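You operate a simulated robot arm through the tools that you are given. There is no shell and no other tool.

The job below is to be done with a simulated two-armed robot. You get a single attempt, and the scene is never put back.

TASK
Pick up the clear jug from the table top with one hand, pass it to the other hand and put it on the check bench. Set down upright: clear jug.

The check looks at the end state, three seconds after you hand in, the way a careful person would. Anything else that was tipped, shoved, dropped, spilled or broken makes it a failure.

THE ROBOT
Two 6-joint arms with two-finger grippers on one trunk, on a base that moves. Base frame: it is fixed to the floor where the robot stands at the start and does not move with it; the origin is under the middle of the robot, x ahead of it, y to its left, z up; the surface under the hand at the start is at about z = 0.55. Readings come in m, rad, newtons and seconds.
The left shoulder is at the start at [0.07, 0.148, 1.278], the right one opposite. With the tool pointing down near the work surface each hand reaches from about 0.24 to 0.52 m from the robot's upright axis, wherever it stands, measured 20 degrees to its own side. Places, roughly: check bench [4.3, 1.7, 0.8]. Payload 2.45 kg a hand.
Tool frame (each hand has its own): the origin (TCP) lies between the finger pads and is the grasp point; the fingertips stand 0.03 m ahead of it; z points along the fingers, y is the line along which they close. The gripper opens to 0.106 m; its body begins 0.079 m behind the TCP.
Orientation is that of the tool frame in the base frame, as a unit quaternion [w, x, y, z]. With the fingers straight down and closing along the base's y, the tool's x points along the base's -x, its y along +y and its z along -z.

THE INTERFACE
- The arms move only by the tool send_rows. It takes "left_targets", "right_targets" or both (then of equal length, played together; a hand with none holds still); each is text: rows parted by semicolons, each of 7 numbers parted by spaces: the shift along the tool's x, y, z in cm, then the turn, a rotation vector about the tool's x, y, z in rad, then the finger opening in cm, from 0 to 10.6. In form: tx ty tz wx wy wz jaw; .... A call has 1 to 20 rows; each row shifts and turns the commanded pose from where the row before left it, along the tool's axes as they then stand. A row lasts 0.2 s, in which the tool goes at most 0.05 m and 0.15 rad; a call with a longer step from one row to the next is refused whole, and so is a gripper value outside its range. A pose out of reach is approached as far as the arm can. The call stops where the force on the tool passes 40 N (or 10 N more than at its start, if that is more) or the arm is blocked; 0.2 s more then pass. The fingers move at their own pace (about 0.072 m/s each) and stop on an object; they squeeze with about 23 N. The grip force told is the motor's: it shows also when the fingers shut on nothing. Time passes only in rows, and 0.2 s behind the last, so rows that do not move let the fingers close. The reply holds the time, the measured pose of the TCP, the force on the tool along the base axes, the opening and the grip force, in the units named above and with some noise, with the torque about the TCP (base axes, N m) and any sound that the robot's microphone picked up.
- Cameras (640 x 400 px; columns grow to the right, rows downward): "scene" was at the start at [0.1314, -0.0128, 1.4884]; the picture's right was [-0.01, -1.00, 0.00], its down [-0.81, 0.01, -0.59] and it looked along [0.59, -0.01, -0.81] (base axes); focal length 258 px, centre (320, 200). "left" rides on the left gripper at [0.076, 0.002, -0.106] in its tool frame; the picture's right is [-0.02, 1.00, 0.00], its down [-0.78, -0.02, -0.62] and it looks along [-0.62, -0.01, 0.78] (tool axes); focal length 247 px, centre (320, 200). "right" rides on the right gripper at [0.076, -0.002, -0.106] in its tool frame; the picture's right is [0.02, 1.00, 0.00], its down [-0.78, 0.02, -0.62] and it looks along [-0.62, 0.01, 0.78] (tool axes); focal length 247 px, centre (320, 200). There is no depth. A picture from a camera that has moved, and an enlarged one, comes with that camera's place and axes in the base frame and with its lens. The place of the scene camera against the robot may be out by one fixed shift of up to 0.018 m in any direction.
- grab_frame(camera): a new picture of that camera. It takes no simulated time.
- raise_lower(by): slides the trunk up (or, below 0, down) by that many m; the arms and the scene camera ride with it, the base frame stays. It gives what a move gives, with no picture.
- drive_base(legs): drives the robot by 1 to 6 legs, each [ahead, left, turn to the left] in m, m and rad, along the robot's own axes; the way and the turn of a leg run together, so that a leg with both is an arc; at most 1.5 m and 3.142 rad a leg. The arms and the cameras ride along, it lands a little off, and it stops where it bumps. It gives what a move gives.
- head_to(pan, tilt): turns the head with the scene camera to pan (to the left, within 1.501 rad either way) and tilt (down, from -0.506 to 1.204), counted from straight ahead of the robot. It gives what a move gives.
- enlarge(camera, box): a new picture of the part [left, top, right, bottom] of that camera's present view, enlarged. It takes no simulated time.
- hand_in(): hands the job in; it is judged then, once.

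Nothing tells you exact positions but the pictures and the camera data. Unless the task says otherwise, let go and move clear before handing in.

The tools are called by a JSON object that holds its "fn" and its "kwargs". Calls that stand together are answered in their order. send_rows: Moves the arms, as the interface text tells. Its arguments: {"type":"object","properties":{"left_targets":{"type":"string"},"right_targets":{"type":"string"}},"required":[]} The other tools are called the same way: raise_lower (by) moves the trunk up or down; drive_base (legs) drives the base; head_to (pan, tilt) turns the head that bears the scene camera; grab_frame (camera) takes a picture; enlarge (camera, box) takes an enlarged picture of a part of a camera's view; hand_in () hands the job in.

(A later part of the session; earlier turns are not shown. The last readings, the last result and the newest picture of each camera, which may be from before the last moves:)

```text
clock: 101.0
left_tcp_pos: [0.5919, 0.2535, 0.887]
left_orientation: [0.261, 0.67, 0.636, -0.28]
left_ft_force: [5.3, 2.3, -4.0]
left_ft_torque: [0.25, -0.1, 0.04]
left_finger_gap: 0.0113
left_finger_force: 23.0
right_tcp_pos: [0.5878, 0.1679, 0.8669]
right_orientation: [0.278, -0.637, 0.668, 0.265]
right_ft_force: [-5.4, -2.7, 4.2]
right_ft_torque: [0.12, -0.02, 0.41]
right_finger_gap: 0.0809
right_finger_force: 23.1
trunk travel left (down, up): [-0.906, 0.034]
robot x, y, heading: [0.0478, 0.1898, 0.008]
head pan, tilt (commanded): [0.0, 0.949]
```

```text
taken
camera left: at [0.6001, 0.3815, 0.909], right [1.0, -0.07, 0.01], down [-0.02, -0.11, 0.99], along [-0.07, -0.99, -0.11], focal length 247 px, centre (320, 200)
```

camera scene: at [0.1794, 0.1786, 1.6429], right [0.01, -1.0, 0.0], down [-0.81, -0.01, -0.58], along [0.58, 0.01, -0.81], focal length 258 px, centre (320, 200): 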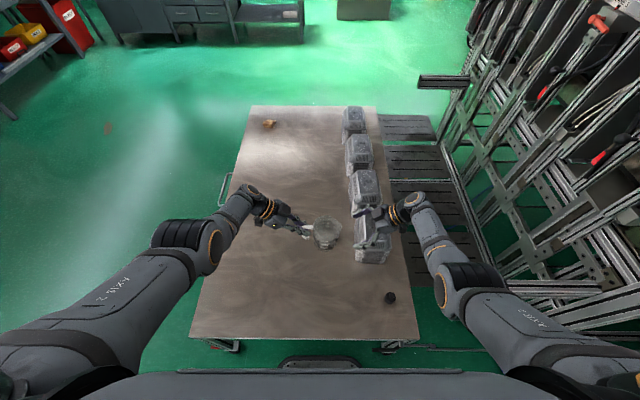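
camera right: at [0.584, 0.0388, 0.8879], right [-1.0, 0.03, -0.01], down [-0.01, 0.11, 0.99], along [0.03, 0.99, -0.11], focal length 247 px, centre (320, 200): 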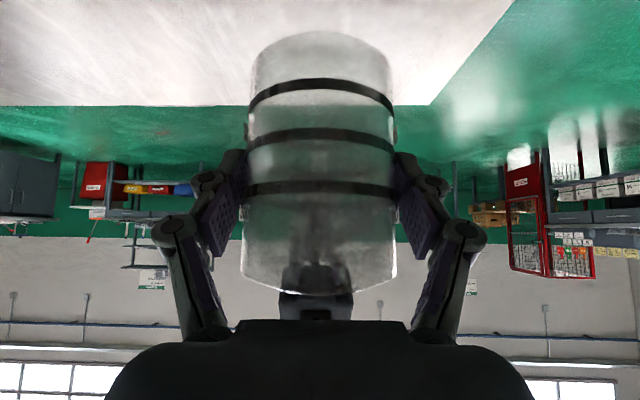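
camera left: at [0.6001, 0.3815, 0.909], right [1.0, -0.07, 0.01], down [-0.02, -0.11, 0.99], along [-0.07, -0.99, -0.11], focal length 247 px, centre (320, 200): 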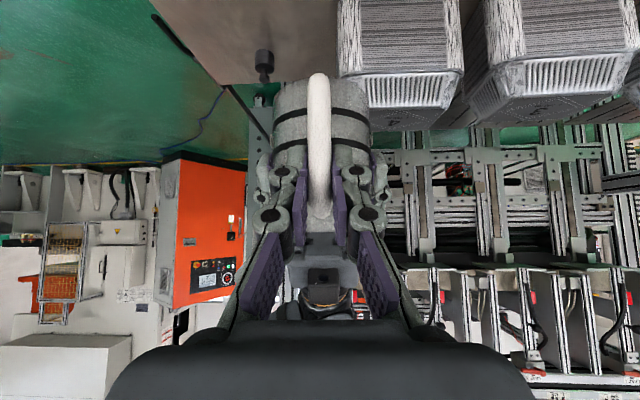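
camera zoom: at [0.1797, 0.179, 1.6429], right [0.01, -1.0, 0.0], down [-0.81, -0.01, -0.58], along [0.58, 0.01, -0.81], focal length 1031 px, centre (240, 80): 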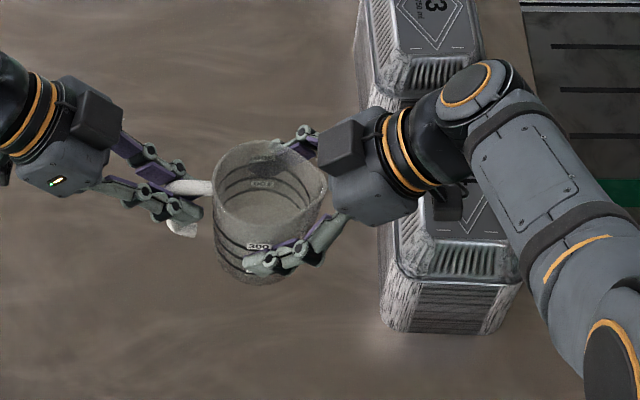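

Right hand holds the body (gap 8.1 cm, 23 N) with only ~5 N exchanged between hands. Now I'll open the left fingers and check that the jug stays put.

{"fn": "send_rows", "kwargs": {"left_targets": "0 0 0 0 0 0 2; 0 0 0 0 0 0 3.5; 0 0 0 0 0 0 5; 0 0 0 0 0 0 5; 0 0 0 0 0 0 5"}}

{"fn": "grab_frame", "kwargs": {"camera": "right"}}

{"fn": "grab_frame", "kwargs": {"camera": "left"}}

{"fn": "enlarge", "kwargs": {"camera": "scene", "box": [260, 180, 420, 280]}}

```text
clock: 102.2
left_tcp_pos: [0.5916, 0.2522, 0.8865]
left_orientation: [0.262, 0.669, 0.636, -0.28]
left_ft_force: [-0.2, -0.8, -0.5]
left_ft_torque: [0.02, 0.02, 0.0]
left_finger_gap: 0.0498
left_finger_force: 0.0
right_tcp_pos: [0.5883, 0.167, 0.8661]
right_orientation: [0.277, -0.638, 0.668, 0.265]
right_ft_force: [-0.3, 0.1, 0.2]
right_ft_torque: [-0.02, 0.0, 0.0]
right_finger_gap: 0.0809
right_finger_force: 23.7
trunk travel left (down, up): [-0.906, 0.034]
robot x, y, heading: [0.0479, 0.1885, 0.014]
head pan, tilt (commanded): [0.0, 0.949]
```

```text
taken
camera right: at [0.5841, 0.0389, 0.888], right [-1.0, 0.03, -0.02], down [-0.01, 0.11, 0.99], along [0.03, 0.99, -0.11], focal length 247 px, centre (320, 200)
```

right: 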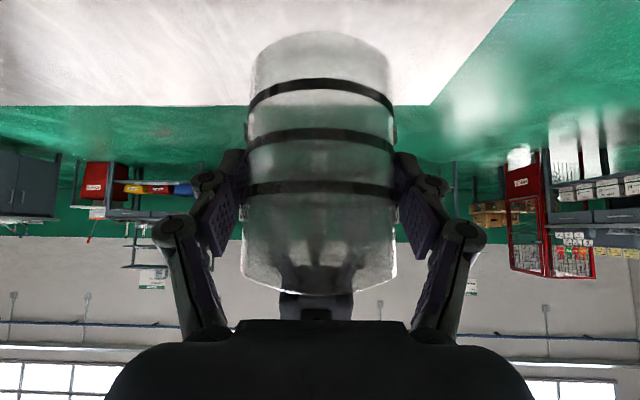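

```text
taken
camera left: at [0.5999, 0.3812, 0.9089], right [1.0, -0.07, 0.01], down [-0.02, -0.11, 0.99], along [-0.07, -0.99, -0.11], focal length 247 px, centre (320, 200)
```

left: 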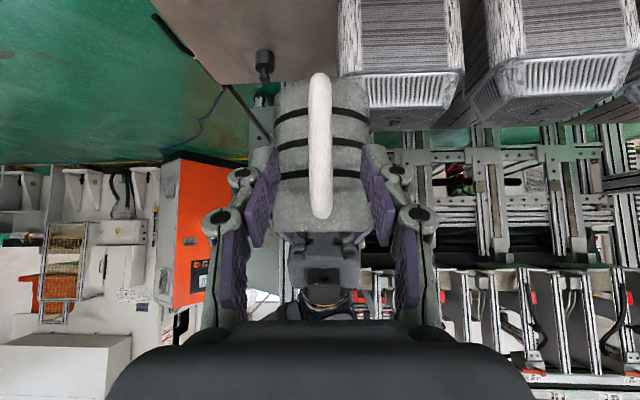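

```text
4.00 times, centred on (340, 230) of scene
camera zoom: at [0.1797, 0.179, 1.6429], right [0.01, -1.0, 0.0], down [-0.81, -0.01, -0.58], along [0.58, 0.01, -0.81], focal length 1031 px, centre (240, 80)
```

zoom: 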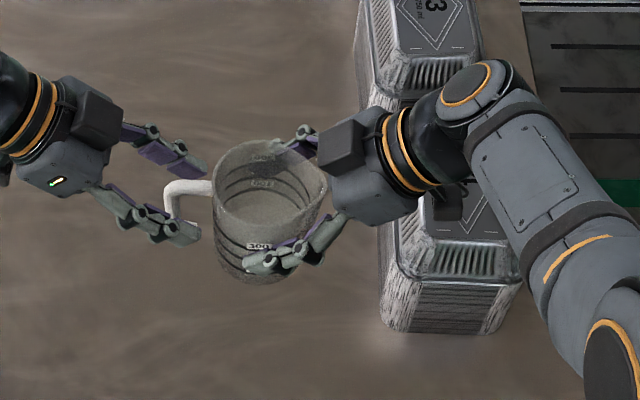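

The jug is securely in the right hand alone, unmoved. Now I retract the left hand back along its tool axis, away from the handle.

{"fn": "send_rows", "kwargs": {"left_targets": "0 0 -2 0 0 0 6; 0 0 -2 0 0 0 6; 0 0 -2 0 0 0 6; 0 0 -2 0 0 0 6; 0 0 -2 0 0 0 6; 0 0 0 0 0 0 6"}}

{"fn": "grab_frame", "kwargs": {"camera": "left"}}

{"fn": "grab_frame", "kwargs": {"camera": "scene"}}

```text
clock: 103.6
left_tcp_pos: [0.6207, 0.3241, 0.9389]
left_orientation: [0.261, 0.669, 0.636, -0.281]
left_ft_force: [0.1, 0.6, 0.9]
left_ft_torque: [0.0, 0.02, 0.03]
left_finger_gap: 0.0598
left_finger_force: 0.0
left hand out of reach, approached as far as the arm can: row 1, 2, 3, 4, 5
right_tcp_pos: [0.5882, 0.1661, 0.8664]
right_orientation: [0.277, -0.638, 0.668, 0.265]
right_ft_force: [0.2, -0.3, 0.3]
right_ft_torque: [-0.03, 0.03, 0.01]
right_finger_gap: 0.0807
right_finger_force: 23.2
trunk travel left (down, up): [-0.906, 0.034]
robot x, y, heading: [0.0499, 0.1892, 0.013]
head pan, tilt (commanded): [0.0, 0.949]
```

```text
taken
camera left: at [0.6298, 0.4524, 0.96], right [1.0, -0.07, 0.01], down [-0.02, -0.11, 0.99], along [-0.07, -0.99, -0.11], focal length 247 px, centre (320, 200)
```

left: 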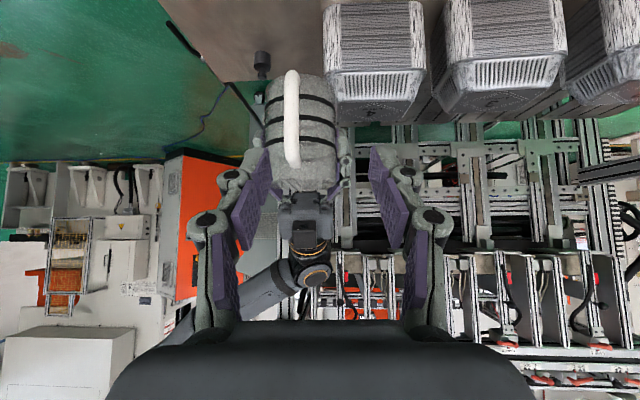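

```text
taken
camera scene: at [0.1796, 0.1786, 1.6429], right [0.01, -1.0, 0.0], down [-0.81, -0.01, -0.58], along [0.58, 0.01, -0.81], focal length 258 px, centre (320, 200)
```

scene: 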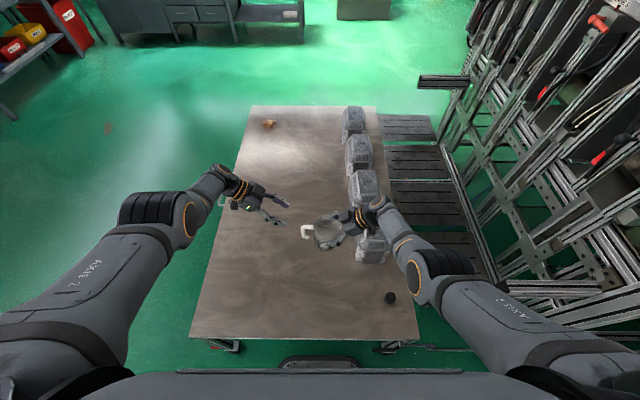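

The left hand is clear of the jug. I'll move it further out to the left and bring it back upright so it won't get in the way when driving and placing.

{"fn": "send_rows", "kwargs": {"left_targets": "1.41 -0.1 -1.42 0 0 0 6; 1.41 -0.1 -1.42 0 0 0 6; 1.41 -0.1 -1.42 0 0 0 6; 1.41 -0.1 -1.42 0 0 0 6; 1.41 -0.1 -1.42 0 0 0 6; 0 0 0.5 0 0.131 0 6; 0 0 0.5 0 0.131 0 6; 0 0 0.5 0 0.131 0 6; 0 0 0.5 0 0.131 0 6; 0 0 0.5 0 0.131 0 6; 0 0 0.5 0 0.131 0 6"}}

```text
clock: 106.0
left_tcp_pos: [0.6065, 0.4067, 0.9201]
left_orientation: [-0.003, 0.725, 0.688, -0.001]
left_ft_force: [0.1, 1.1, -0.5]
left_ft_torque: [0.03, 0.03, 0.04]
left_finger_gap: 0.06
left_finger_force: 0.1
left hand out of reach, approached as far as the arm can: row 2, 4, 5
right_tcp_pos: [0.588, 0.1666, 0.8663]
right_orientation: [0.277, -0.638, 0.668, 0.265]
right_ft_force: [-0.8, -1.1, -0.6]
right_ft_torque: [0.02, -0.01, 0.02]
right_finger_gap: 0.0808
right_finger_force: 23.3
trunk travel left (down, up): [-0.906, 0.034]
robot x, y, heading: [0.0466, 0.1891, 0.01]
head pan, tilt (commanded): [0.0, 0.949]
```

{"fn": "send_rows", "kwargs": {"left_targets": "0 0 0 0 0 -0.13 6; 0 0 0 0 0 -0.13 6; 0 0 0 0 0 -0.13 6; 0 0 0 0 0 -0.13 6; 0 0 0 0 0 -0.13 6; 0 0 0 0 0 -0.13 6; 0 0 0 0 0 -0.13 6; 1.51 -1.31 0 0 0 0 6; 1.51 -1.31 0 0 0 0 6; 1.51 -1.31 0 0 0 0 6; 1.51 -1.31 0 0 0 0 6; 1.51 -1.31 0 0 0 0 6; 1.51 -1.31 0 0 0 0 6; 1.51 -1.31 0 0 0 0 6"}}

{"fn": "head_to", "kwargs": {"pan": 1.3, "tilt": 0.6}}

{"fn": "grab_frame", "kwargs": {"camera": "scene"}}

```text
clock: 109.0
left_tcp_pos: [0.4677, 0.4062, 0.9174]
left_orientation: [-0.002, 0.35, 0.937, -0.001]
left_ft_force: [0.8, 0.3, 0.2]
left_ft_torque: [0.0, -0.01, 0.02]
left_finger_gap: 0.0602
left_finger_force: 0.0
right_tcp_pos: [0.5871, 0.1676, 0.8664]
right_orientation: [0.278, -0.638, 0.668, 0.265]
right_ft_force: [-0.8, 0.5, -0.5]
right_ft_torque: [-0.03, -0.01, 0.02]
right_finger_gap: 0.0808
right_finger_force: 22.2
trunk travel left (down, up): [-0.906, 0.034]
robot x, y, heading: [0.0497, 0.1884, 0.013]
head pan, tilt (commanded): [0.0, 0.949]
```

```text
clock: 110.5
left_tcp_pos: [0.4674, 0.4054, 0.919]
left_orientation: [-0.002, 0.349, 0.937, 0.0]
left_ft_force: [-0.2, 0.8, 0.6]
left_ft_torque: [-0.02, 0.01, -0.01]
left_finger_gap: 0.0603
left_finger_force: 0.0
right_tcp_pos: [0.5889, 0.1676, 0.8664]
right_orientation: [0.278, -0.637, 0.669, 0.265]
right_ft_force: [0.1, -0.2, -0.1]
right_ft_torque: [0.01, 0.06, -0.03]
right_finger_gap: 0.0806
right_finger_force: 23.0
trunk travel left (down, up): [-0.906, 0.034]
robot x, y, heading: [0.048, 0.1881, 0.01]
head pan, tilt (commanded): [1.3, 0.6]
```

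```text
taken
camera scene: at [0.1299, 0.2636, 1.6713], right [0.97, -0.26, 0.0], down [-0.15, -0.55, -0.82], along [0.21, 0.8, -0.57], focal length 258 px, centre (320, 200)
```

scene: 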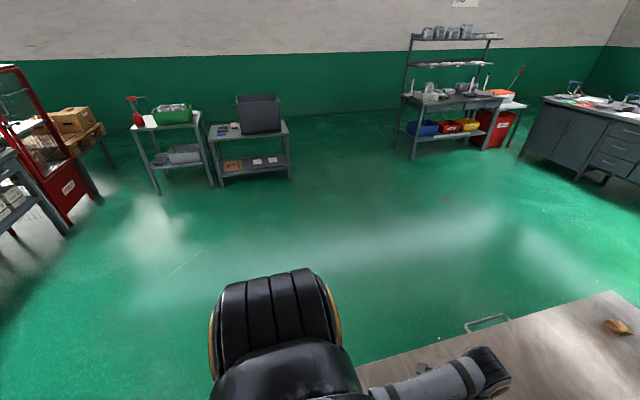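

The floor to the left is clear. I'll strafe left 1.1 m so the base can pass the table, then check the jug.

{"fn": "drive_base", "kwargs": {"legs": [[0, 1.1, 0]]}}

{"fn": "grab_frame", "kwargs": {"camera": "right"}}

{"fn": "head_to", "kwargs": {"pan": 0.0, "tilt": 0.4}}

{"fn": "grab_frame", "kwargs": {"camera": "scene"}}

```text
clock: 116.0
left_tcp_pos: [0.4818, 1.461, 0.9186]
left_orientation: [-0.003, 0.365, 0.931, -0.001]
left_ft_force: [0.0, -0.4, 0.5]
left_ft_torque: [0.0, 0.02, 0.01]
left_finger_gap: 0.0602
left_finger_force: 0.0
right_tcp_pos: [0.5929, 1.2205, 0.8655]
right_orientation: [0.282, -0.626, 0.679, 0.26]
right_ft_force: [1.1, 0.6, -0.6]
right_ft_torque: [-0.01, 0.01, -0.02]
right_finger_gap: 0.0809
right_finger_force: 22.7
trunk travel left (down, up): [-0.906, 0.034]
robot x, y, heading: [0.0576, 1.2632, -0.025]
head pan, tilt (commanded): [1.3, 0.6]
```

```text
taken
camera right: at [0.5857, 1.0915, 0.888], right [-1.0, 0.06, -0.02], down [-0.01, 0.11, 0.99], along [0.07, 0.99, -0.11], focal length 247 px, centre (320, 200)
```

right: 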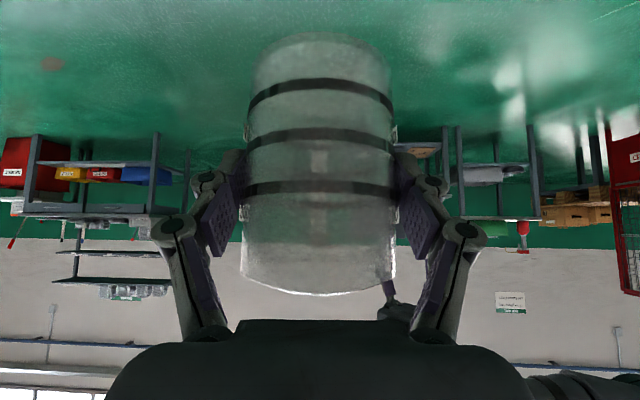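

```text
clock: 117.5
left_tcp_pos: [0.4817, 1.4613, 0.9185]
left_orientation: [-0.003, 0.365, 0.931, -0.002]
left_ft_force: [0.3, 0.4, 0.1]
left_ft_torque: [-0.05, 0.02, 0.03]
left_finger_gap: 0.0602
left_finger_force: 0.0
right_tcp_pos: [0.5937, 1.2204, 0.8666]
right_orientation: [0.281, -0.627, 0.679, 0.26]
right_ft_force: [-0.4, -0.9, 0.5]
right_ft_torque: [-0.01, -0.03, 0.01]
right_finger_gap: 0.0811
right_finger_force: 22.6
trunk travel left (down, up): [-0.906, 0.034]
robot x, y, heading: [0.0518, 1.2597, -0.019]
head pan, tilt (commanded): [0.0, 0.4]
```

```text
taken
camera scene: at [0.2064, 1.2452, 1.6895], right [-0.02, -1.0, 0.0], down [-0.39, 0.01, -0.92], along [0.92, -0.02, -0.39], focal length 258 px, centre (320, 200)
```

scene: 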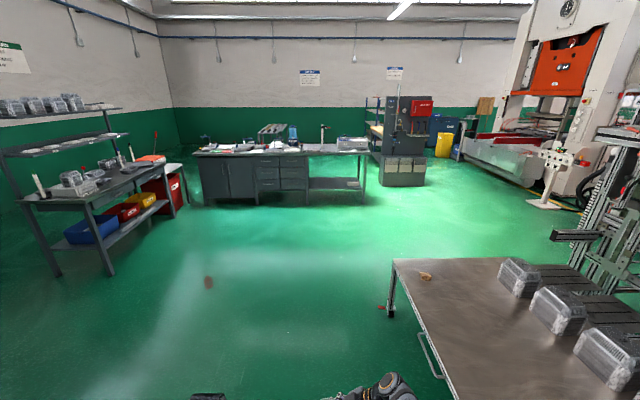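

Jug still firmly upright in the right hand. The way to the bench is open, so I drive ahead about 2.6 m and then inspect the bench top.

{"fn": "drive_base", "kwargs": {"legs": [[1.35, 0, 0.015], [1.3, 0, 0]]}}

{"fn": "grab_frame", "kwargs": {"camera": "right"}}

{"fn": "grab_frame", "kwargs": {"camera": "scene"}}

```text
clock: 130.4
left_tcp_pos: [3.1372, 1.4749, 0.9171]
left_orientation: [-0.002, 0.351, 0.936, -0.002]
left_ft_force: [-0.1, 0.5, -0.3]
left_ft_torque: [-0.01, 0.05, 0.01]
left_finger_gap: 0.0599
left_finger_force: 0.0
right_tcp_pos: [3.255, 1.2361, 0.8675]
right_orientation: [0.278, -0.636, 0.669, 0.264]
right_ft_force: [0.8, 1.1, 0.4]
right_ft_torque: [0.01, -0.03, -0.01]
right_finger_gap: 0.0809
right_finger_force: 22.6
trunk travel left (down, up): [-0.906, 0.034]
robot x, y, heading: [2.7164, 1.2603, 0.009]
head pan, tilt (commanded): [0.0, 0.4]
```

```text
taken
camera right: at [3.2514, 1.1077, 0.8883], right [-1.0, 0.04, -0.02], down [-0.01, 0.11, 0.99], along [0.04, 0.99, -0.11], focal length 247 px, centre (320, 200)
```

right: 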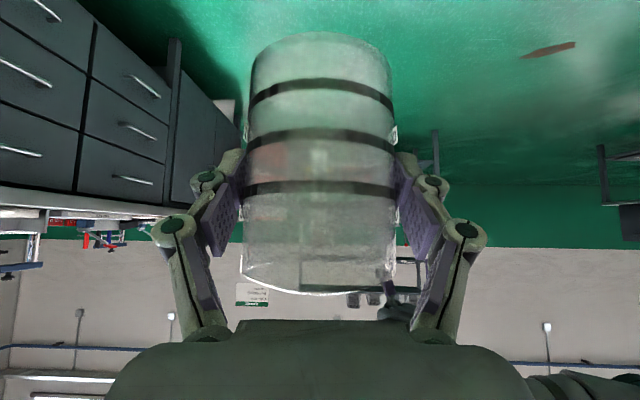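

```text
taken
camera scene: at [2.8673, 1.25, 1.6896], right [0.01, -1.0, 0.0], down [-0.39, 0.0, -0.92], along [0.92, 0.0, -0.39], focal length 258 px, centre (320, 200)
```

scene: 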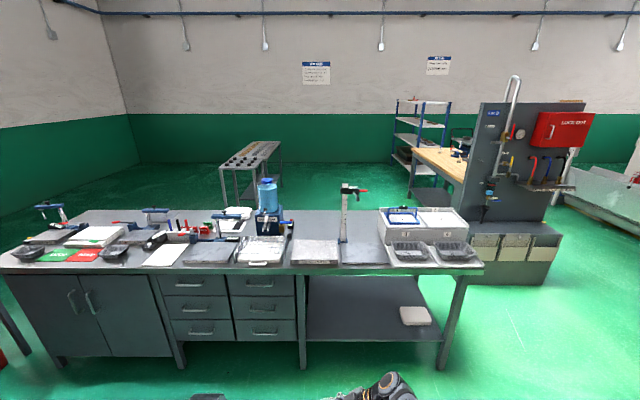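

Now close to the bench. I'll enlarge the bench top to choose a free spot.

{"fn": "enlarge", "kwargs": {"camera": "scene", "box": [180, 170, 500, 290]}}

{"fn": "enlarge", "kwargs": {"camera": "scene", "box": [240, 190, 400, 290]}}

{"fn": "enlarge", "kwargs": {"camera": "scene", "box": [0, 190, 260, 290]}}

```text
2.00 times, centred on (340, 230) of scene
camera zoom: at [2.8673, 1.25, 1.6896], right [0.01, -1.0, 0.0], down [-0.39, 0.0, -0.92], along [0.92, 0.0, -0.39], focal length 515 px, centre (280, 140)
```

zoom: 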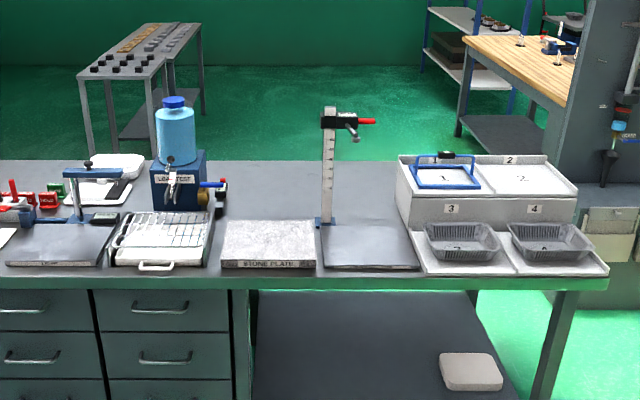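

```text
4.00 times, centred on (320, 240) of scene
camera zoom: at [2.8673, 1.25, 1.6896], right [0.01, -1.0, 0.0], down [-0.39, 0.0, -0.92], along [0.92, 0.0, -0.39], focal length 1031 px, centre (320, 40)
```

zoom: 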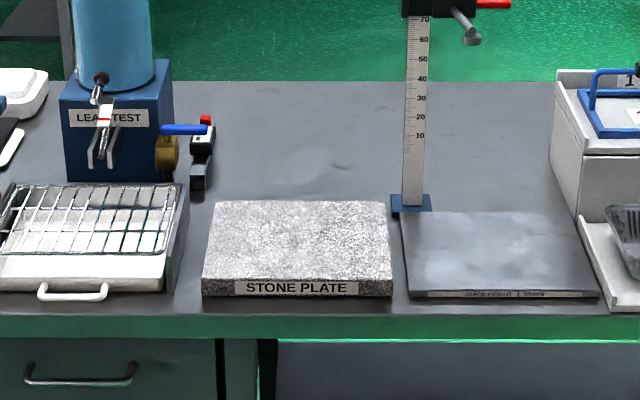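

```text
2.46 times, centred on (130, 240) of scene
camera zoom: at [2.8673, 1.25, 1.6896], right [0.01, -1.0, 0.0], down [-0.39, 0.0, -0.92], along [0.92, 0.0, -0.39], focal length 634 px, centre (788, 102)
```

zoom: 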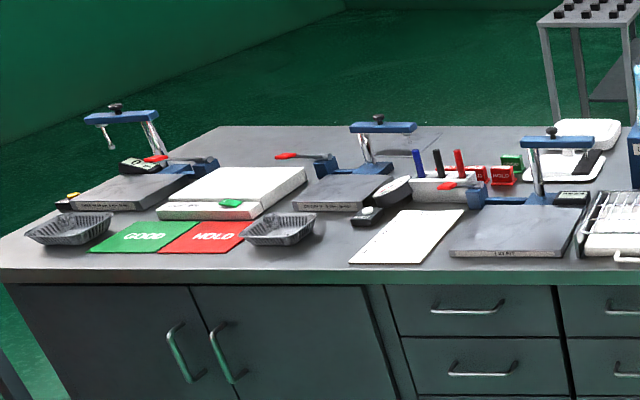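

The bench top has a bare area behind the STONE PLATE, between the leak-test unit and the height gauge (about x 4.3–4.7, y 1.15–1.4). To reach it cleanly I'll turn the right hand so it points forward (approaching from the front), here in free space.

{"fn": "send_rows", "kwargs": {"right_targets": "0 0 0 0.0902 0 0.0895 0; 0 0 0 0.0902 0 0.0895 0; 0 0 0 0.0902 0 0.0895 0; 0 0 0 0.0902 0 0.0895 0; 0 0 0 0.0902 0 0.0895 0; 0 0 0 0.0902 0 0.0895 0; 0 0 0 0 0 0 0"}}

{"fn": "grab_frame", "kwargs": {"camera": "right"}}

{"fn": "head_to", "kwargs": {"pan": 0.0, "tilt": 0.9}}

{"fn": "grab_frame", "kwargs": {"camera": "scene"}}

```text
clock: 132.0
left_tcp_pos: [3.1373, 1.4745, 0.9184]
left_orientation: [-0.003, 0.352, 0.936, -0.001]
left_ft_force: [-0.5, 1.0, 0.8]
left_ft_torque: [-0.01, -0.03, 0.02]
left_finger_gap: 0.0599
left_finger_force: 0.1
right_tcp_pos: [3.2552, 1.2365, 0.8669]
right_orientation: [0.357, -0.34, 0.859, 0.14]
right_ft_force: [0.3, 0.6, -0.5]
right_ft_torque: [0.0, 0.01, 0.0]
right_finger_gap: 0.0808
right_finger_force: 23.0
trunk travel left (down, up): [-0.906, 0.034]
robot x, y, heading: [2.7179, 1.264, 0.006]
head pan, tilt (commanded): [0.0, 0.4]
```

```text
taken
camera right: at [3.1634, 1.1471, 0.8879], right [-0.7, 0.72, -0.02], down [0.07, 0.09, 0.99], along [0.71, 0.69, -0.11], focal length 247 px, centre (320, 200)
```

right: 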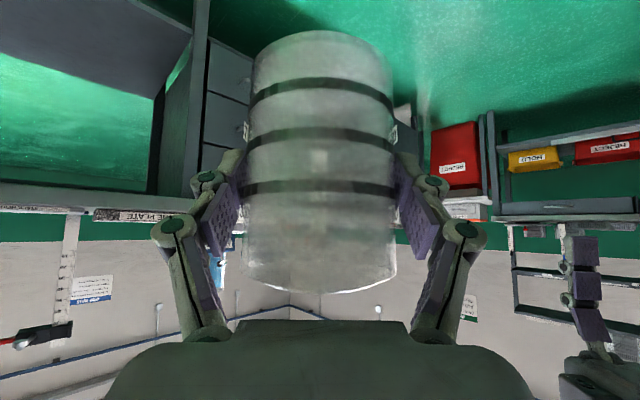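

```text
clock: 132.9
left_tcp_pos: [3.1373, 1.4738, 0.919]
left_orientation: [-0.002, 0.352, 0.936, -0.001]
left_ft_force: [-0.4, -0.1, -0.1]
left_ft_torque: [0.01, 0.01, 0.03]
left_finger_gap: 0.0598
left_finger_force: 0.0
right_tcp_pos: [3.2549, 1.2366, 0.867]
right_orientation: [0.357, -0.342, 0.858, 0.141]
right_ft_force: [0.2, 0.1, -0.2]
right_ft_torque: [-0.01, 0.0, 0.01]
right_finger_gap: 0.0808
right_finger_force: 23.2
trunk travel left (down, up): [-0.906, 0.034]
robot x, y, heading: [2.7181, 1.261, 0.007]
head pan, tilt (commanded): [0.0, 0.901]
```

```text
taken
camera scene: at [2.8507, 1.25, 1.6466], right [0.01, -1.0, 0.0], down [-0.78, 0.0, -0.62], along [0.62, 0.0, -0.78], focal length 258 px, centre (320, 200)
```

scene: 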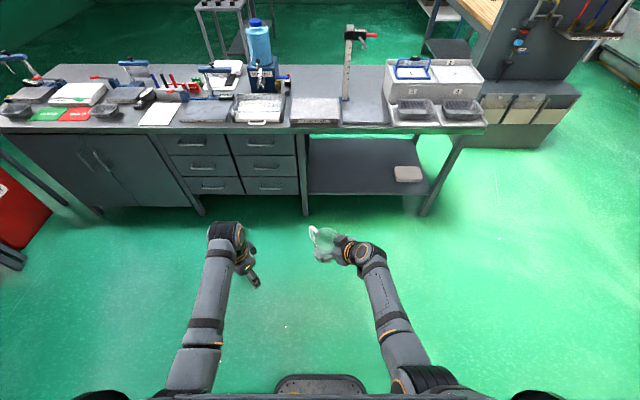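

Rotation is smooth with no reach issue. I'll finish the remaining turn so the hand points straight ahead.

{"fn": "send_rows", "kwargs": {"right_targets": "0 0 0 0.0902 0 0.0895 0; 0 0 0 0.0902 0 0.0895 0; 0 0 0 0.0902 0 0.0895 0; 0 0 0 0.0902 0 0.0895 0; 0 0 0 0.0902 0 0.0895 0; 0 0 0 0.0902 0 0.0895 0; 0 0 0 0 0 0 0"}}

{"fn": "grab_frame", "kwargs": {"camera": "right"}}

{"fn": "enlarge", "kwargs": {"camera": "scene", "box": [160, 200, 480, 400]}}

```text
clock: 134.0
left_tcp_pos: [3.1367, 1.4748, 0.9183]
left_orientation: [-0.003, 0.351, 0.936, -0.002]
left_ft_force: [0.2, 0.0, -0.2]
left_ft_torque: [0.0, 0.0, 0.03]
left_finger_gap: 0.06
left_finger_force: 0.0
right_tcp_pos: [3.2643, 1.1434, 0.8507]
right_orientation: [0.379, -0.133, 0.915, -0.034]
right_ft_force: [1.0, -0.1, -0.3]
right_ft_torque: [0.0, 0.0, -0.02]
right_finger_gap: 0.081
right_finger_force: 22.6
trunk travel left (down, up): [-0.906, 0.034]
robot x, y, heading: [2.7187, 1.2626, 0.002]
head pan, tilt (commanded): [0.0, 0.901]
stopped in row 5 (right hand): the arm was blocked; the commanded pose is now the measured one
```

```text
taken
camera right: at [3.1391, 1.1176, 0.8741], right [-0.23, 0.96, -0.18], down [0.09, 0.2, 0.97], along [0.97, 0.21, -0.13], focal length 247 px, centre (320, 200)
```

right: 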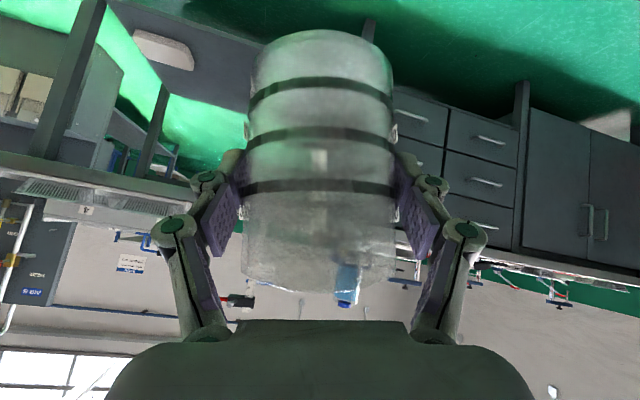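

```text
2.00 times, centred on (320, 300) of scene
camera zoom: at [2.8508, 1.2497, 1.6465], right [0.01, -1.0, 0.0], down [-0.78, 0.0, -0.62], along [0.62, 0.0, -0.78], focal length 515 px, centre (320, 0)
```

zoom: 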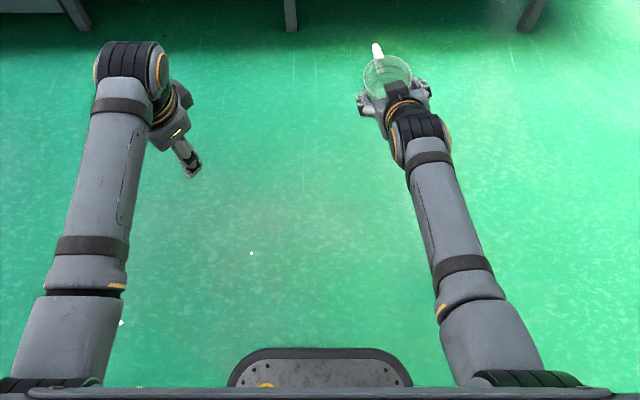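

The wrist swing pinned the elbow against the torso, leaving the jug leaning ~9° but firmly held. Extending forward frees the elbow, so I move +x 8 cm and level the jug.

{"fn": "send_rows", "kwargs": {"right_targets": "-1.35 -0.44 1.4 0 0 0 0; -1.35 -0.44 1.4 0 0 0 0; -1.35 -0.44 1.4 0 0 0 0; -1.35 -0.44 1.4 0 0 0 0; 0 0 0 -0.0575 -0.011 0.058 0; 0 0 0 -0.0575 -0.011 0.058 0; 0 0 0 0 0 0 0"}}

{"fn": "grab_frame", "kwargs": {"camera": "right"}}

{"fn": "enlarge", "kwargs": {"camera": "scene", "box": [160, 180, 480, 380]}}

```text
clock: 135.6
left_tcp_pos: [3.1382, 1.4729, 0.9172]
left_orientation: [-0.004, 0.351, 0.936, -0.001]
left_ft_force: [-0.6, -0.4, 0.8]
left_ft_torque: [-0.01, 0.02, -0.01]
left_finger_gap: 0.0597
left_finger_force: 0.0
right_tcp_pos: [3.3435, 1.146, 0.8512]
right_orientation: [0.381, -0.103, 0.918, 0.045]
right_ft_force: [-0.3, 0.5, -0.1]
right_ft_torque: [0.0, -0.01, -0.02]
right_finger_gap: 0.0809
right_finger_force: 22.7
trunk travel left (down, up): [-0.906, 0.034]
robot x, y, heading: [2.7195, 1.2587, 0.003]
head pan, tilt (commanded): [0.0, 0.901]
```

```text
taken
camera right: at [3.2191, 1.1164, 0.8721], right [-0.24, 0.97, -0.01], down [0.1, 0.04, 0.99], along [0.97, 0.23, -0.11], focal length 247 px, centre (320, 200)
```

right: 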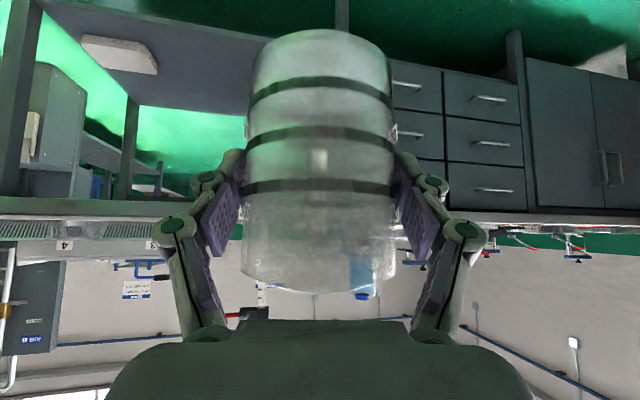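

```text
2.00 times, centred on (320, 280) of scene
camera zoom: at [2.8514, 1.2503, 1.6465], right [0.01, -1.0, 0.0], down [-0.78, 0.0, -0.62], along [0.62, 0.0, -0.78], focal length 515 px, centre (320, 40)
```

zoom: 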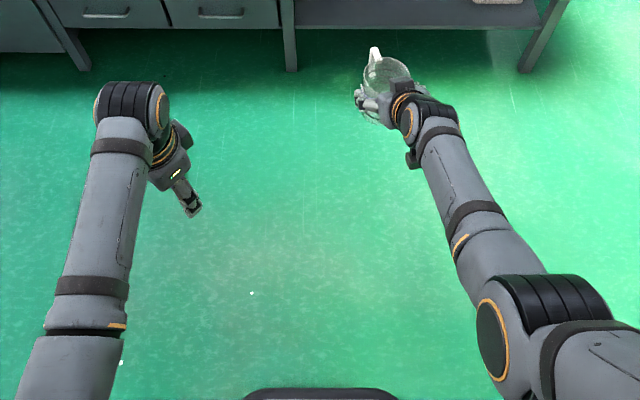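

The jug is level again, with the hand pointing forward (az≈13°) and the arm well extended. I'll raise the jug 10 cm for clearance over the bench, and retract the left hand further back.

{"fn": "send_rows", "kwargs": {"left_targets": "1.51 -1.31 0 0 0 0 6; 1.51 -1.31 0 0 0 0 6; 1.51 -1.31 0 0 0 0 6; 1.51 -1.31 0 0 0 0 6; 1.51 -1.31 0 0 0 0 6; 0 0 0 0 0 0 6", "right_targets": "-1.42 0 -1.41 0 0 0 0; -1.42 0 -1.41 0 0 0 0; -1.42 0 -1.41 0 0 0 0; -1.42 0 -1.41 0 0 0 0; -1.42 0 -1.41 0 0 0 0; 0 0 0 0 0 0 0"}}

{"fn": "enlarge", "kwargs": {"camera": "right", "box": [380, 150, 640, 310]}}

{"fn": "grab_frame", "kwargs": {"camera": "right"}}

```text
clock: 137.0
left_tcp_pos: [3.04, 1.4752, 0.9173]
left_orientation: [-0.003, 0.352, 0.936, 0.0]
left_ft_force: [0.2, 0.1, 0.5]
left_ft_torque: [0.03, 0.0, 0.01]
left_finger_gap: 0.0601
left_finger_force: 0.2
right_tcp_pos: [3.3448, 1.1451, 0.9481]
right_orientation: [0.382, -0.102, 0.918, 0.044]
right_ft_force: [-0.1, -0.2, -0.8]
right_ft_torque: [0.02, 0.02, 0.02]
right_finger_gap: 0.0807
right_finger_force: 23.3
trunk travel left (down, up): [-0.906, 0.034]
robot x, y, heading: [2.7166, 1.2608, 0.004]
head pan, tilt (commanded): [0.0, 0.901]
```

```text
2.46 times, centred on (510, 230) of right
camera zoom: at [3.22, 1.1159, 0.97], right [-0.23, 0.97, -0.01], down [0.11, 0.04, 0.99], along [0.97, 0.23, -0.11], focal length 608 px, centre (-148, 126)
```

zoom: 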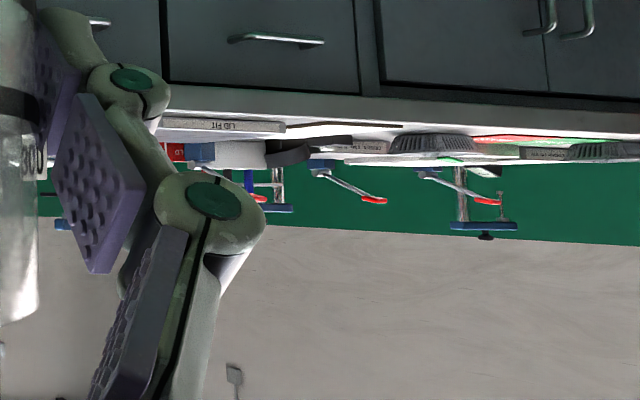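

```text
taken
camera right: at [3.22, 1.1159, 0.97], right [-0.23, 0.97, -0.01], down [0.11, 0.04, 0.99], along [0.97, 0.23, -0.11], focal length 247 px, centre (320, 200)
```

right: 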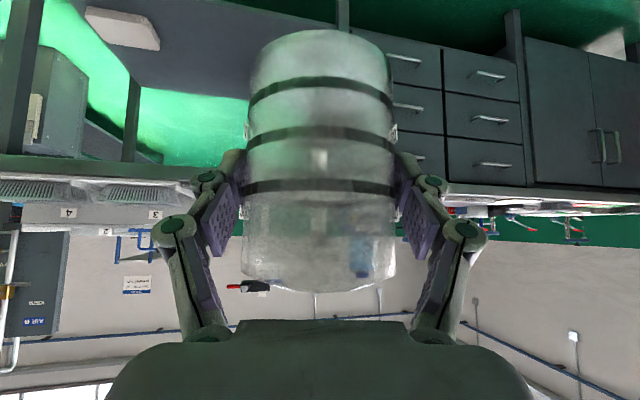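

The bench top works out to z≈0.846 with its front edge at x≈3.96. The bare patch behind the stone plate spans about x 4.20–4.65, y 1.15–1.41; I'll aim for (4.29, 1.28). First raise the jug higher to clear the stone plate comfortably.

{"fn": "raise_lower", "kwargs": {"by": 0.03}}

{"fn": "send_rows", "kwargs": {"right_targets": "-1.06 0 -1.06 0 0 0 0; -1.06 0 -1.06 0 0 0 0; -1.06 0 -1.06 0 0 0 0; -1.06 0 -1.06 0 0 0 0; 0 0 0 0 0 0 0"}}

```text
clock: 137.8
left_tcp_pos: [3.0403, 1.4746, 0.9473]
left_orientation: [-0.003, 0.351, 0.936, -0.001]
left_ft_force: [1.2, 0.5, 0.0]
left_ft_torque: [0.0, -0.01, -0.02]
left_finger_gap: 0.0599
left_finger_force: 0.1
right_tcp_pos: [3.3444, 1.1461, 0.9792]
right_orientation: [0.381, -0.102, 0.918, 0.044]
right_ft_force: [0.4, 0.3, -0.1]
right_ft_torque: [0.01, 0.03, 0.03]
right_finger_gap: 0.0808
right_finger_force: 23.3
trunk travel left (down, up): [-0.936, 0.004]
robot x, y, heading: [2.7143, 1.2607, 0.006]
head pan, tilt (commanded): [0.0, 0.901]
```

```text
clock: 139.0
left_tcp_pos: [3.041, 1.4745, 0.947]
left_orientation: [-0.002, 0.352, 0.936, 0.0]
left_ft_force: [-0.4, -0.2, 0.2]
left_ft_torque: [0.02, 0.0, 0.01]
left_finger_gap: 0.06
left_finger_force: 0.2
right_tcp_pos: [3.3442, 1.146, 1.0391]
right_orientation: [0.382, -0.102, 0.918, 0.043]
right_ft_force: [-0.2, -0.1, 0.0]
right_ft_torque: [-0.01, -0.01, 0.03]
right_finger_gap: 0.0809
right_finger_force: 23.1
trunk travel left (down, up): [-0.936, 0.004]
robot x, y, heading: [2.7142, 1.2635, 0.002]
head pan, tilt (commanded): [0.0, 0.901]
```

Jug base is now ~0.975. I'll tuck the left hand back a little more so it stays off the bench, then drive in stages: first ahead 0.55 m and left 0.13 m.

{"fn": "send_rows", "kwargs": {"left_targets": "1.51 -1.31 -0.8 0 0 0 6; 1.51 -1.31 -0.8 0 0 0 6; 1.13 -0.98 -0.8 0 0 0 6; 0 0 0 0 0 0 6"}}

{"fn": "drive_base", "kwargs": {"legs": [[0.55, 0.13, 0]]}}

{"fn": "head_to", "kwargs": {"pan": -0.05, "tilt": 0.8}}

{"fn": "grab_frame", "kwargs": {"camera": "scene"}}

{"fn": "enlarge", "kwargs": {"camera": "scene", "box": [200, 100, 440, 250]}}

```text
clock: 140.0
left_tcp_pos: [2.9852, 1.4765, 0.9734]
left_orientation: [-0.003, 0.351, 0.936, -0.001]
left_ft_force: [0.7, 0.6, -0.1]
left_ft_torque: [-0.04, -0.01, 0.0]
left_finger_gap: 0.0601
left_finger_force: 0.1
right_tcp_pos: [3.3455, 1.1452, 1.0385]
right_orientation: [0.382, -0.102, 0.917, 0.045]
right_ft_force: [0.7, -0.5, -1.3]
right_ft_torque: [0.01, 0.04, 0.0]
right_finger_gap: 0.0809
right_finger_force: 23.5
trunk travel left (down, up): [-0.936, 0.004]
robot x, y, heading: [2.7198, 1.261, 0.007]
head pan, tilt (commanded): [0.0, 0.901]
```

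```text
clock: 143.2
left_tcp_pos: [3.5313, 1.6098, 0.9742]
left_orientation: [-0.002, 0.346, 0.938, 0.0]
left_ft_force: [-0.8, -1.2, 0.8]
left_ft_torque: [0.01, 0.0, -0.01]
left_finger_gap: 0.0601
left_finger_force: 0.1
right_tcp_pos: [3.8946, 1.2858, 1.0394]
right_orientation: [0.383, -0.108, 0.916, 0.046]
right_ft_force: [-1.4, -0.6, -1.2]
right_ft_torque: [0.0, -0.04, -0.02]
right_finger_gap: 0.0808
right_finger_force: 23.2
trunk travel left (down, up): [-0.936, 0.004]
robot x, y, heading: [3.2706, 1.3968, 0.021]
head pan, tilt (commanded): [0.0, 0.901]
```

```text
clock: 143.9
left_tcp_pos: [3.5321, 1.6126, 0.9738]
left_orientation: [-0.003, 0.346, 0.938, 0.0]
left_ft_force: [0.0, -0.3, 0.7]
left_ft_torque: [0.02, 0.0, -0.02]
left_finger_gap: 0.06
left_finger_force: 0.0
right_tcp_pos: [3.8962, 1.2865, 1.0386]
right_orientation: [0.382, -0.108, 0.917, 0.046]
right_ft_force: [-0.5, 0.5, -0.5]
right_ft_torque: [0.03, -0.04, 0.01]
right_finger_gap: 0.0811
right_finger_force: 23.4
trunk travel left (down, up): [-0.936, 0.004]
robot x, y, heading: [3.2691, 1.3932, 0.014]
head pan, tilt (commanded): [-0.051, 0.799]
```

```text
taken
camera scene: at [3.4059, 1.3796, 1.6844], right [-0.03, -1.0, 0.0], down [-0.72, 0.02, -0.7], along [0.7, -0.02, -0.72], focal length 258 px, centre (320, 200)
```

scene: 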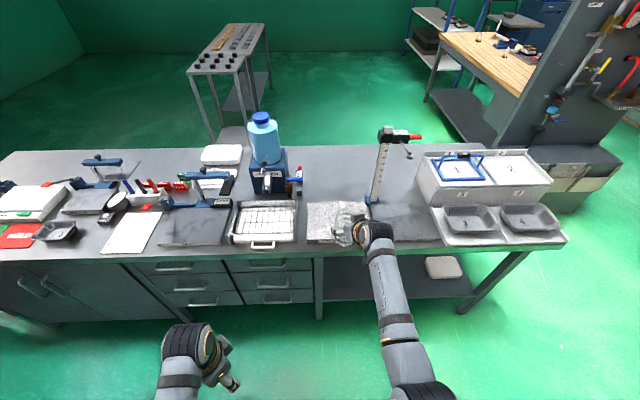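

```text
2.67 times, centred on (320, 175) of scene
camera zoom: at [3.4059, 1.3796, 1.6844], right [-0.03, -1.0, 0.0], down [-0.72, 0.02, -0.7], along [0.7, -0.02, -0.72], focal length 687 px, centre (320, 267)
```

zoom: 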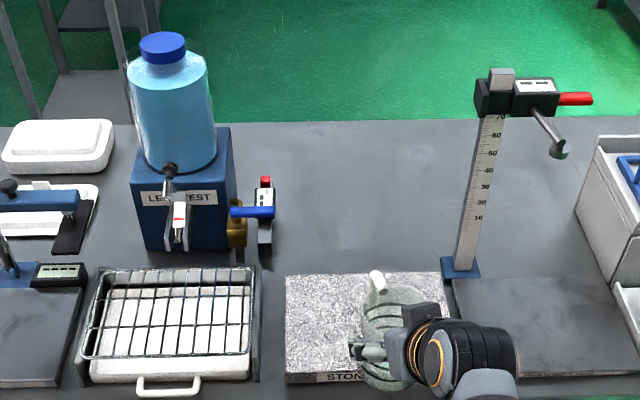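

The bare patch behind the stone plate is confirmed clear (stone plate back edge x≈4.18, gauge at (4.21, 1.11), valve at (4.22, 1.44)). I'll drive ahead in two careful steps.

{"fn": "drive_base", "kwargs": {"legs": [[0.25, 0, 0]]}}

{"fn": "grab_frame", "kwargs": {"camera": "scene"}}

{"fn": "grab_frame", "kwargs": {"camera": "right"}}

```text
clock: 145.7
left_tcp_pos: [3.7784, 1.617, 0.9726]
left_orientation: [-0.003, 0.344, 0.939, -0.001]
left_ft_force: [-0.5, 0.8, -0.1]
left_ft_torque: [-0.01, -0.04, 0.0]
left_finger_gap: 0.0604
left_finger_force: 0.1
right_tcp_pos: [4.1416, 1.2918, 1.0394]
right_orientation: [0.382, -0.108, 0.917, 0.046]
right_ft_force: [0.8, -0.7, -0.3]
right_ft_torque: [0.0, -0.01, 0.05]
right_finger_gap: 0.0809
right_finger_force: 23.2
trunk travel left (down, up): [-0.936, 0.004]
robot x, y, heading: [3.5173, 1.4025, 0.021]
head pan, tilt (commanded): [-0.051, 0.799]
```

```text
taken
camera scene: at [3.6504, 1.3846, 1.6847], right [-0.03, -1.0, 0.0], down [-0.72, 0.02, -0.7], along [0.7, -0.02, -0.72], focal length 258 px, centre (320, 200)
```

scene: 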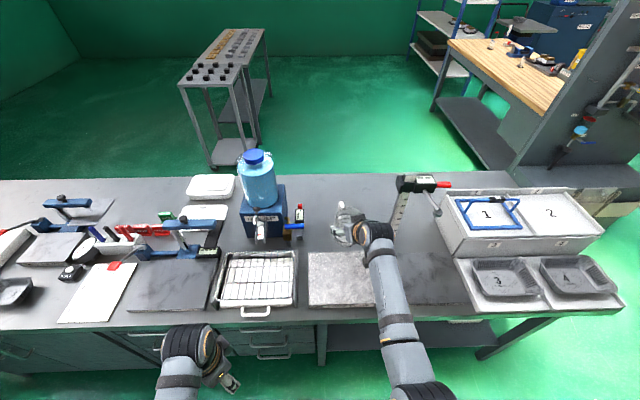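

```text
taken
camera right: at [4.0172, 1.2606, 1.0603], right [-0.25, 0.97, -0.01], down [0.1, 0.04, 0.99], along [0.96, 0.25, -0.11], focal length 247 px, centre (320, 200)
```

right: 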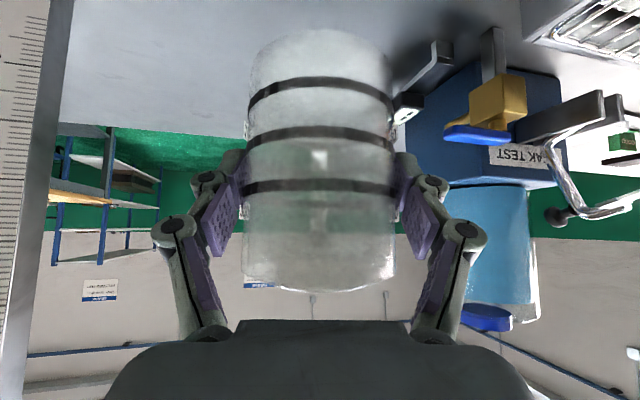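

Clear on both sides: gauge to the right, leak-test unit to the left. Final advance of 0.13 m.

{"fn": "drive_base", "kwargs": {"legs": [[0.135, 0, 0]]}}

{"fn": "grab_frame", "kwargs": {"camera": "scene"}}

{"fn": "grab_frame", "kwargs": {"camera": "right"}}

{"fn": "enlarge", "kwargs": {"camera": "scene", "box": [230, 140, 480, 320]}}

```text
clock: 147.0
left_tcp_pos: [3.9117, 1.6183, 0.9739]
left_orientation: [-0.002, 0.344, 0.939, -0.001]
left_ft_force: [0.5, -0.4, 0.4]
left_ft_torque: [0.02, -0.03, -0.02]
left_finger_gap: 0.06
left_finger_force: 0.0
right_tcp_pos: [4.2761, 1.2966, 1.0394]
right_orientation: [0.382, -0.109, 0.916, 0.047]
right_ft_force: [-0.8, 0.0, 0.1]
right_ft_torque: [0.0, 0.04, -0.02]
right_finger_gap: 0.0809
right_finger_force: 23.0
trunk travel left (down, up): [-0.936, 0.004]
robot x, y, heading: [3.6503, 1.3984, 0.017]
head pan, tilt (commanded): [-0.051, 0.799]
```

```text
taken
camera scene: at [3.7852, 1.3876, 1.6847], right [-0.03, -1.0, 0.0], down [-0.72, 0.02, -0.7], along [0.7, -0.02, -0.72], focal length 258 px, centre (320, 200)
```

scene: 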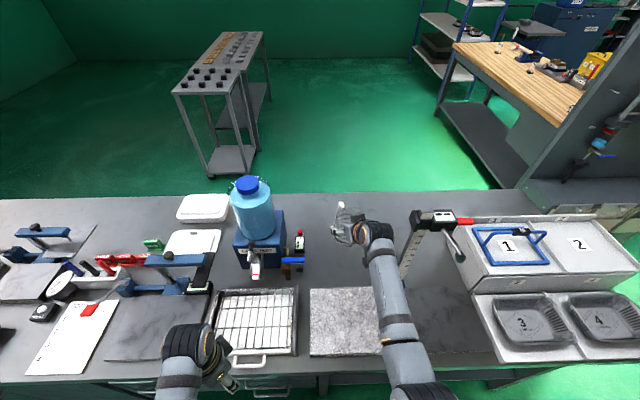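

```text
taken
camera right: at [4.1523, 1.2639, 1.0604], right [-0.25, 0.97, -0.01], down [0.1, 0.04, 0.99], along [0.96, 0.25, -0.11], focal length 247 px, centre (320, 200)
```

right: 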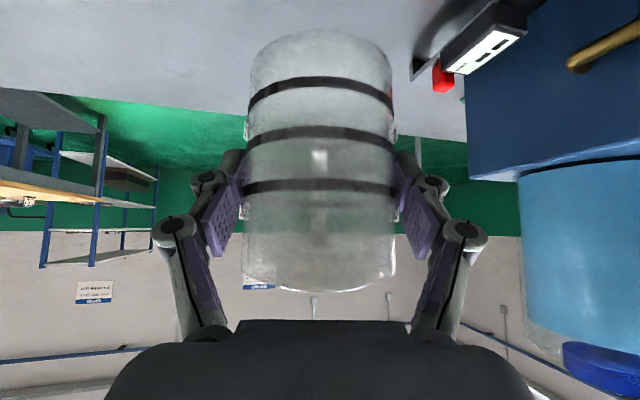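

```text
2.22 times, centred on (355, 230) of scene
camera zoom: at [3.7852, 1.3876, 1.6847], right [-0.03, -1.0, 0.0], down [-0.72, 0.02, -0.7], along [0.7, -0.02, -0.72], focal length 572 px, centre (242, 133)
```

zoom: 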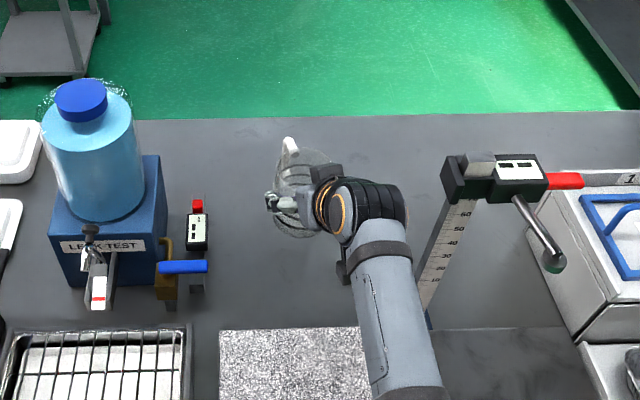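

The jug is over the bare patch at about (4.28, 1.30), clear of the gauge, valve and stone plate. I'll descend 9 cm first, then feel for the surface in small steps.

{"fn": "send_rows", "kwargs": {"right_targets": "1.06 0 1.06 0 0 0 0; 1.06 0 1.06 0 0 0 0; 1.06 0 1.06 0 0 0 0; 1.06 0 1.06 0 0 0 0; 1.06 0 1.06 0 0 0 0; 1.06 0 1.06 0 0 0 0; 0 0 0 0 0 0 0"}}

{"fn": "grab_frame", "kwargs": {"camera": "right"}}

{"fn": "enlarge", "kwargs": {"camera": "scene", "box": [230, 140, 480, 320]}}

```text
clock: 148.6
left_tcp_pos: [3.9132, 1.6193, 0.9729]
left_orientation: [-0.003, 0.345, 0.938, -0.002]
left_ft_force: [-0.3, 0.3, -0.3]
left_ft_torque: [0.0, -0.03, -0.01]
left_finger_gap: 0.0601
left_finger_force: 0.1
right_tcp_pos: [4.2793, 1.2959, 0.9482]
right_orientation: [0.381, -0.109, 0.917, 0.047]
right_ft_force: [0.5, 0.2, -1.0]
right_ft_torque: [-0.02, 0.0, -0.01]
right_finger_gap: 0.0808
right_finger_force: 23.3
trunk travel left (down, up): [-0.936, 0.004]
robot x, y, heading: [3.6517, 1.4018, 0.023]
head pan, tilt (commanded): [-0.051, 0.799]
```

```text
taken
camera right: at [4.1551, 1.2642, 0.9684], right [-0.25, 0.97, -0.01], down [0.1, 0.04, 0.99], along [0.96, 0.25, -0.11], focal length 247 px, centre (320, 200)
```

right: 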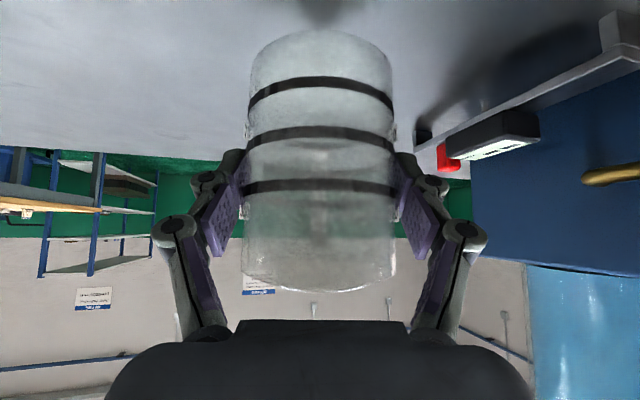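

```text
2.22 times, centred on (355, 230) of scene
camera zoom: at [3.7882, 1.3876, 1.6845], right [-0.03, -1.0, 0.0], down [-0.72, 0.02, -0.7], along [0.7, -0.02, -0.72], focal length 572 px, centre (242, 133)
```

zoom: 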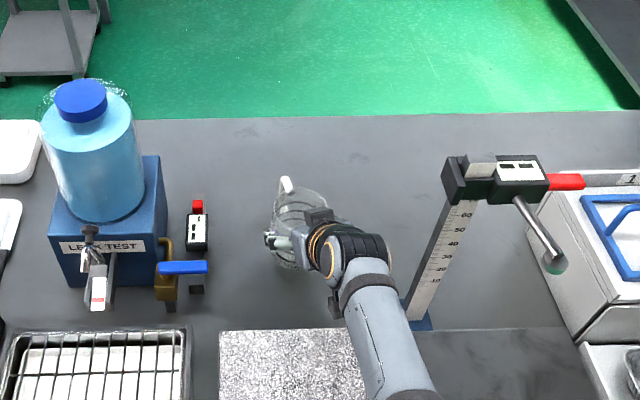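

Everything remains clear; I can see the jug's shadow on the bench below it. I'll go down another 2.4 cm, then feel in 3 mm steps.

{"fn": "send_rows", "kwargs": {"right_targets": "0.57 0 0.57 0 0 0 0; 0.57 0 0.57 0 0 0 0; 0.57 0 0.57 0 0 0 0; 0 0 0 0 0 0 0"}}

{"fn": "grab_frame", "kwargs": {"camera": "right"}}

```text
clock: 149.6
left_tcp_pos: [3.9139, 1.6188, 0.973]
left_orientation: [-0.003, 0.344, 0.939, -0.002]
left_ft_force: [0.5, -0.8, -0.1]
left_ft_torque: [-0.06, 0.02, -0.01]
left_finger_gap: 0.0601
left_finger_force: 0.1
right_tcp_pos: [4.2804, 1.2962, 0.925]
right_orientation: [0.381, -0.11, 0.917, 0.047]
right_ft_force: [0.6, 0.1, -0.1]
right_ft_torque: [-0.02, -0.02, -0.01]
right_finger_gap: 0.0809
right_finger_force: 22.9
trunk travel left (down, up): [-0.936, 0.004]
robot x, y, heading: [3.6526, 1.4002, 0.022]
head pan, tilt (commanded): [-0.051, 0.799]
```

```text
taken
camera right: at [4.1549, 1.2637, 0.9447], right [-0.25, 0.97, -0.01], down [0.1, 0.04, 0.99], along [0.96, 0.25, -0.11], focal length 247 px, centre (320, 200)
```

right: 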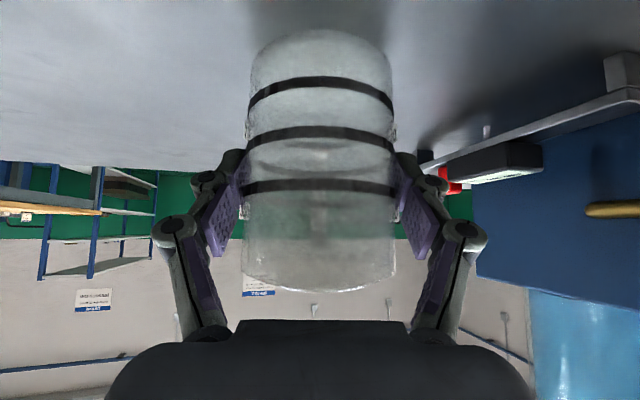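

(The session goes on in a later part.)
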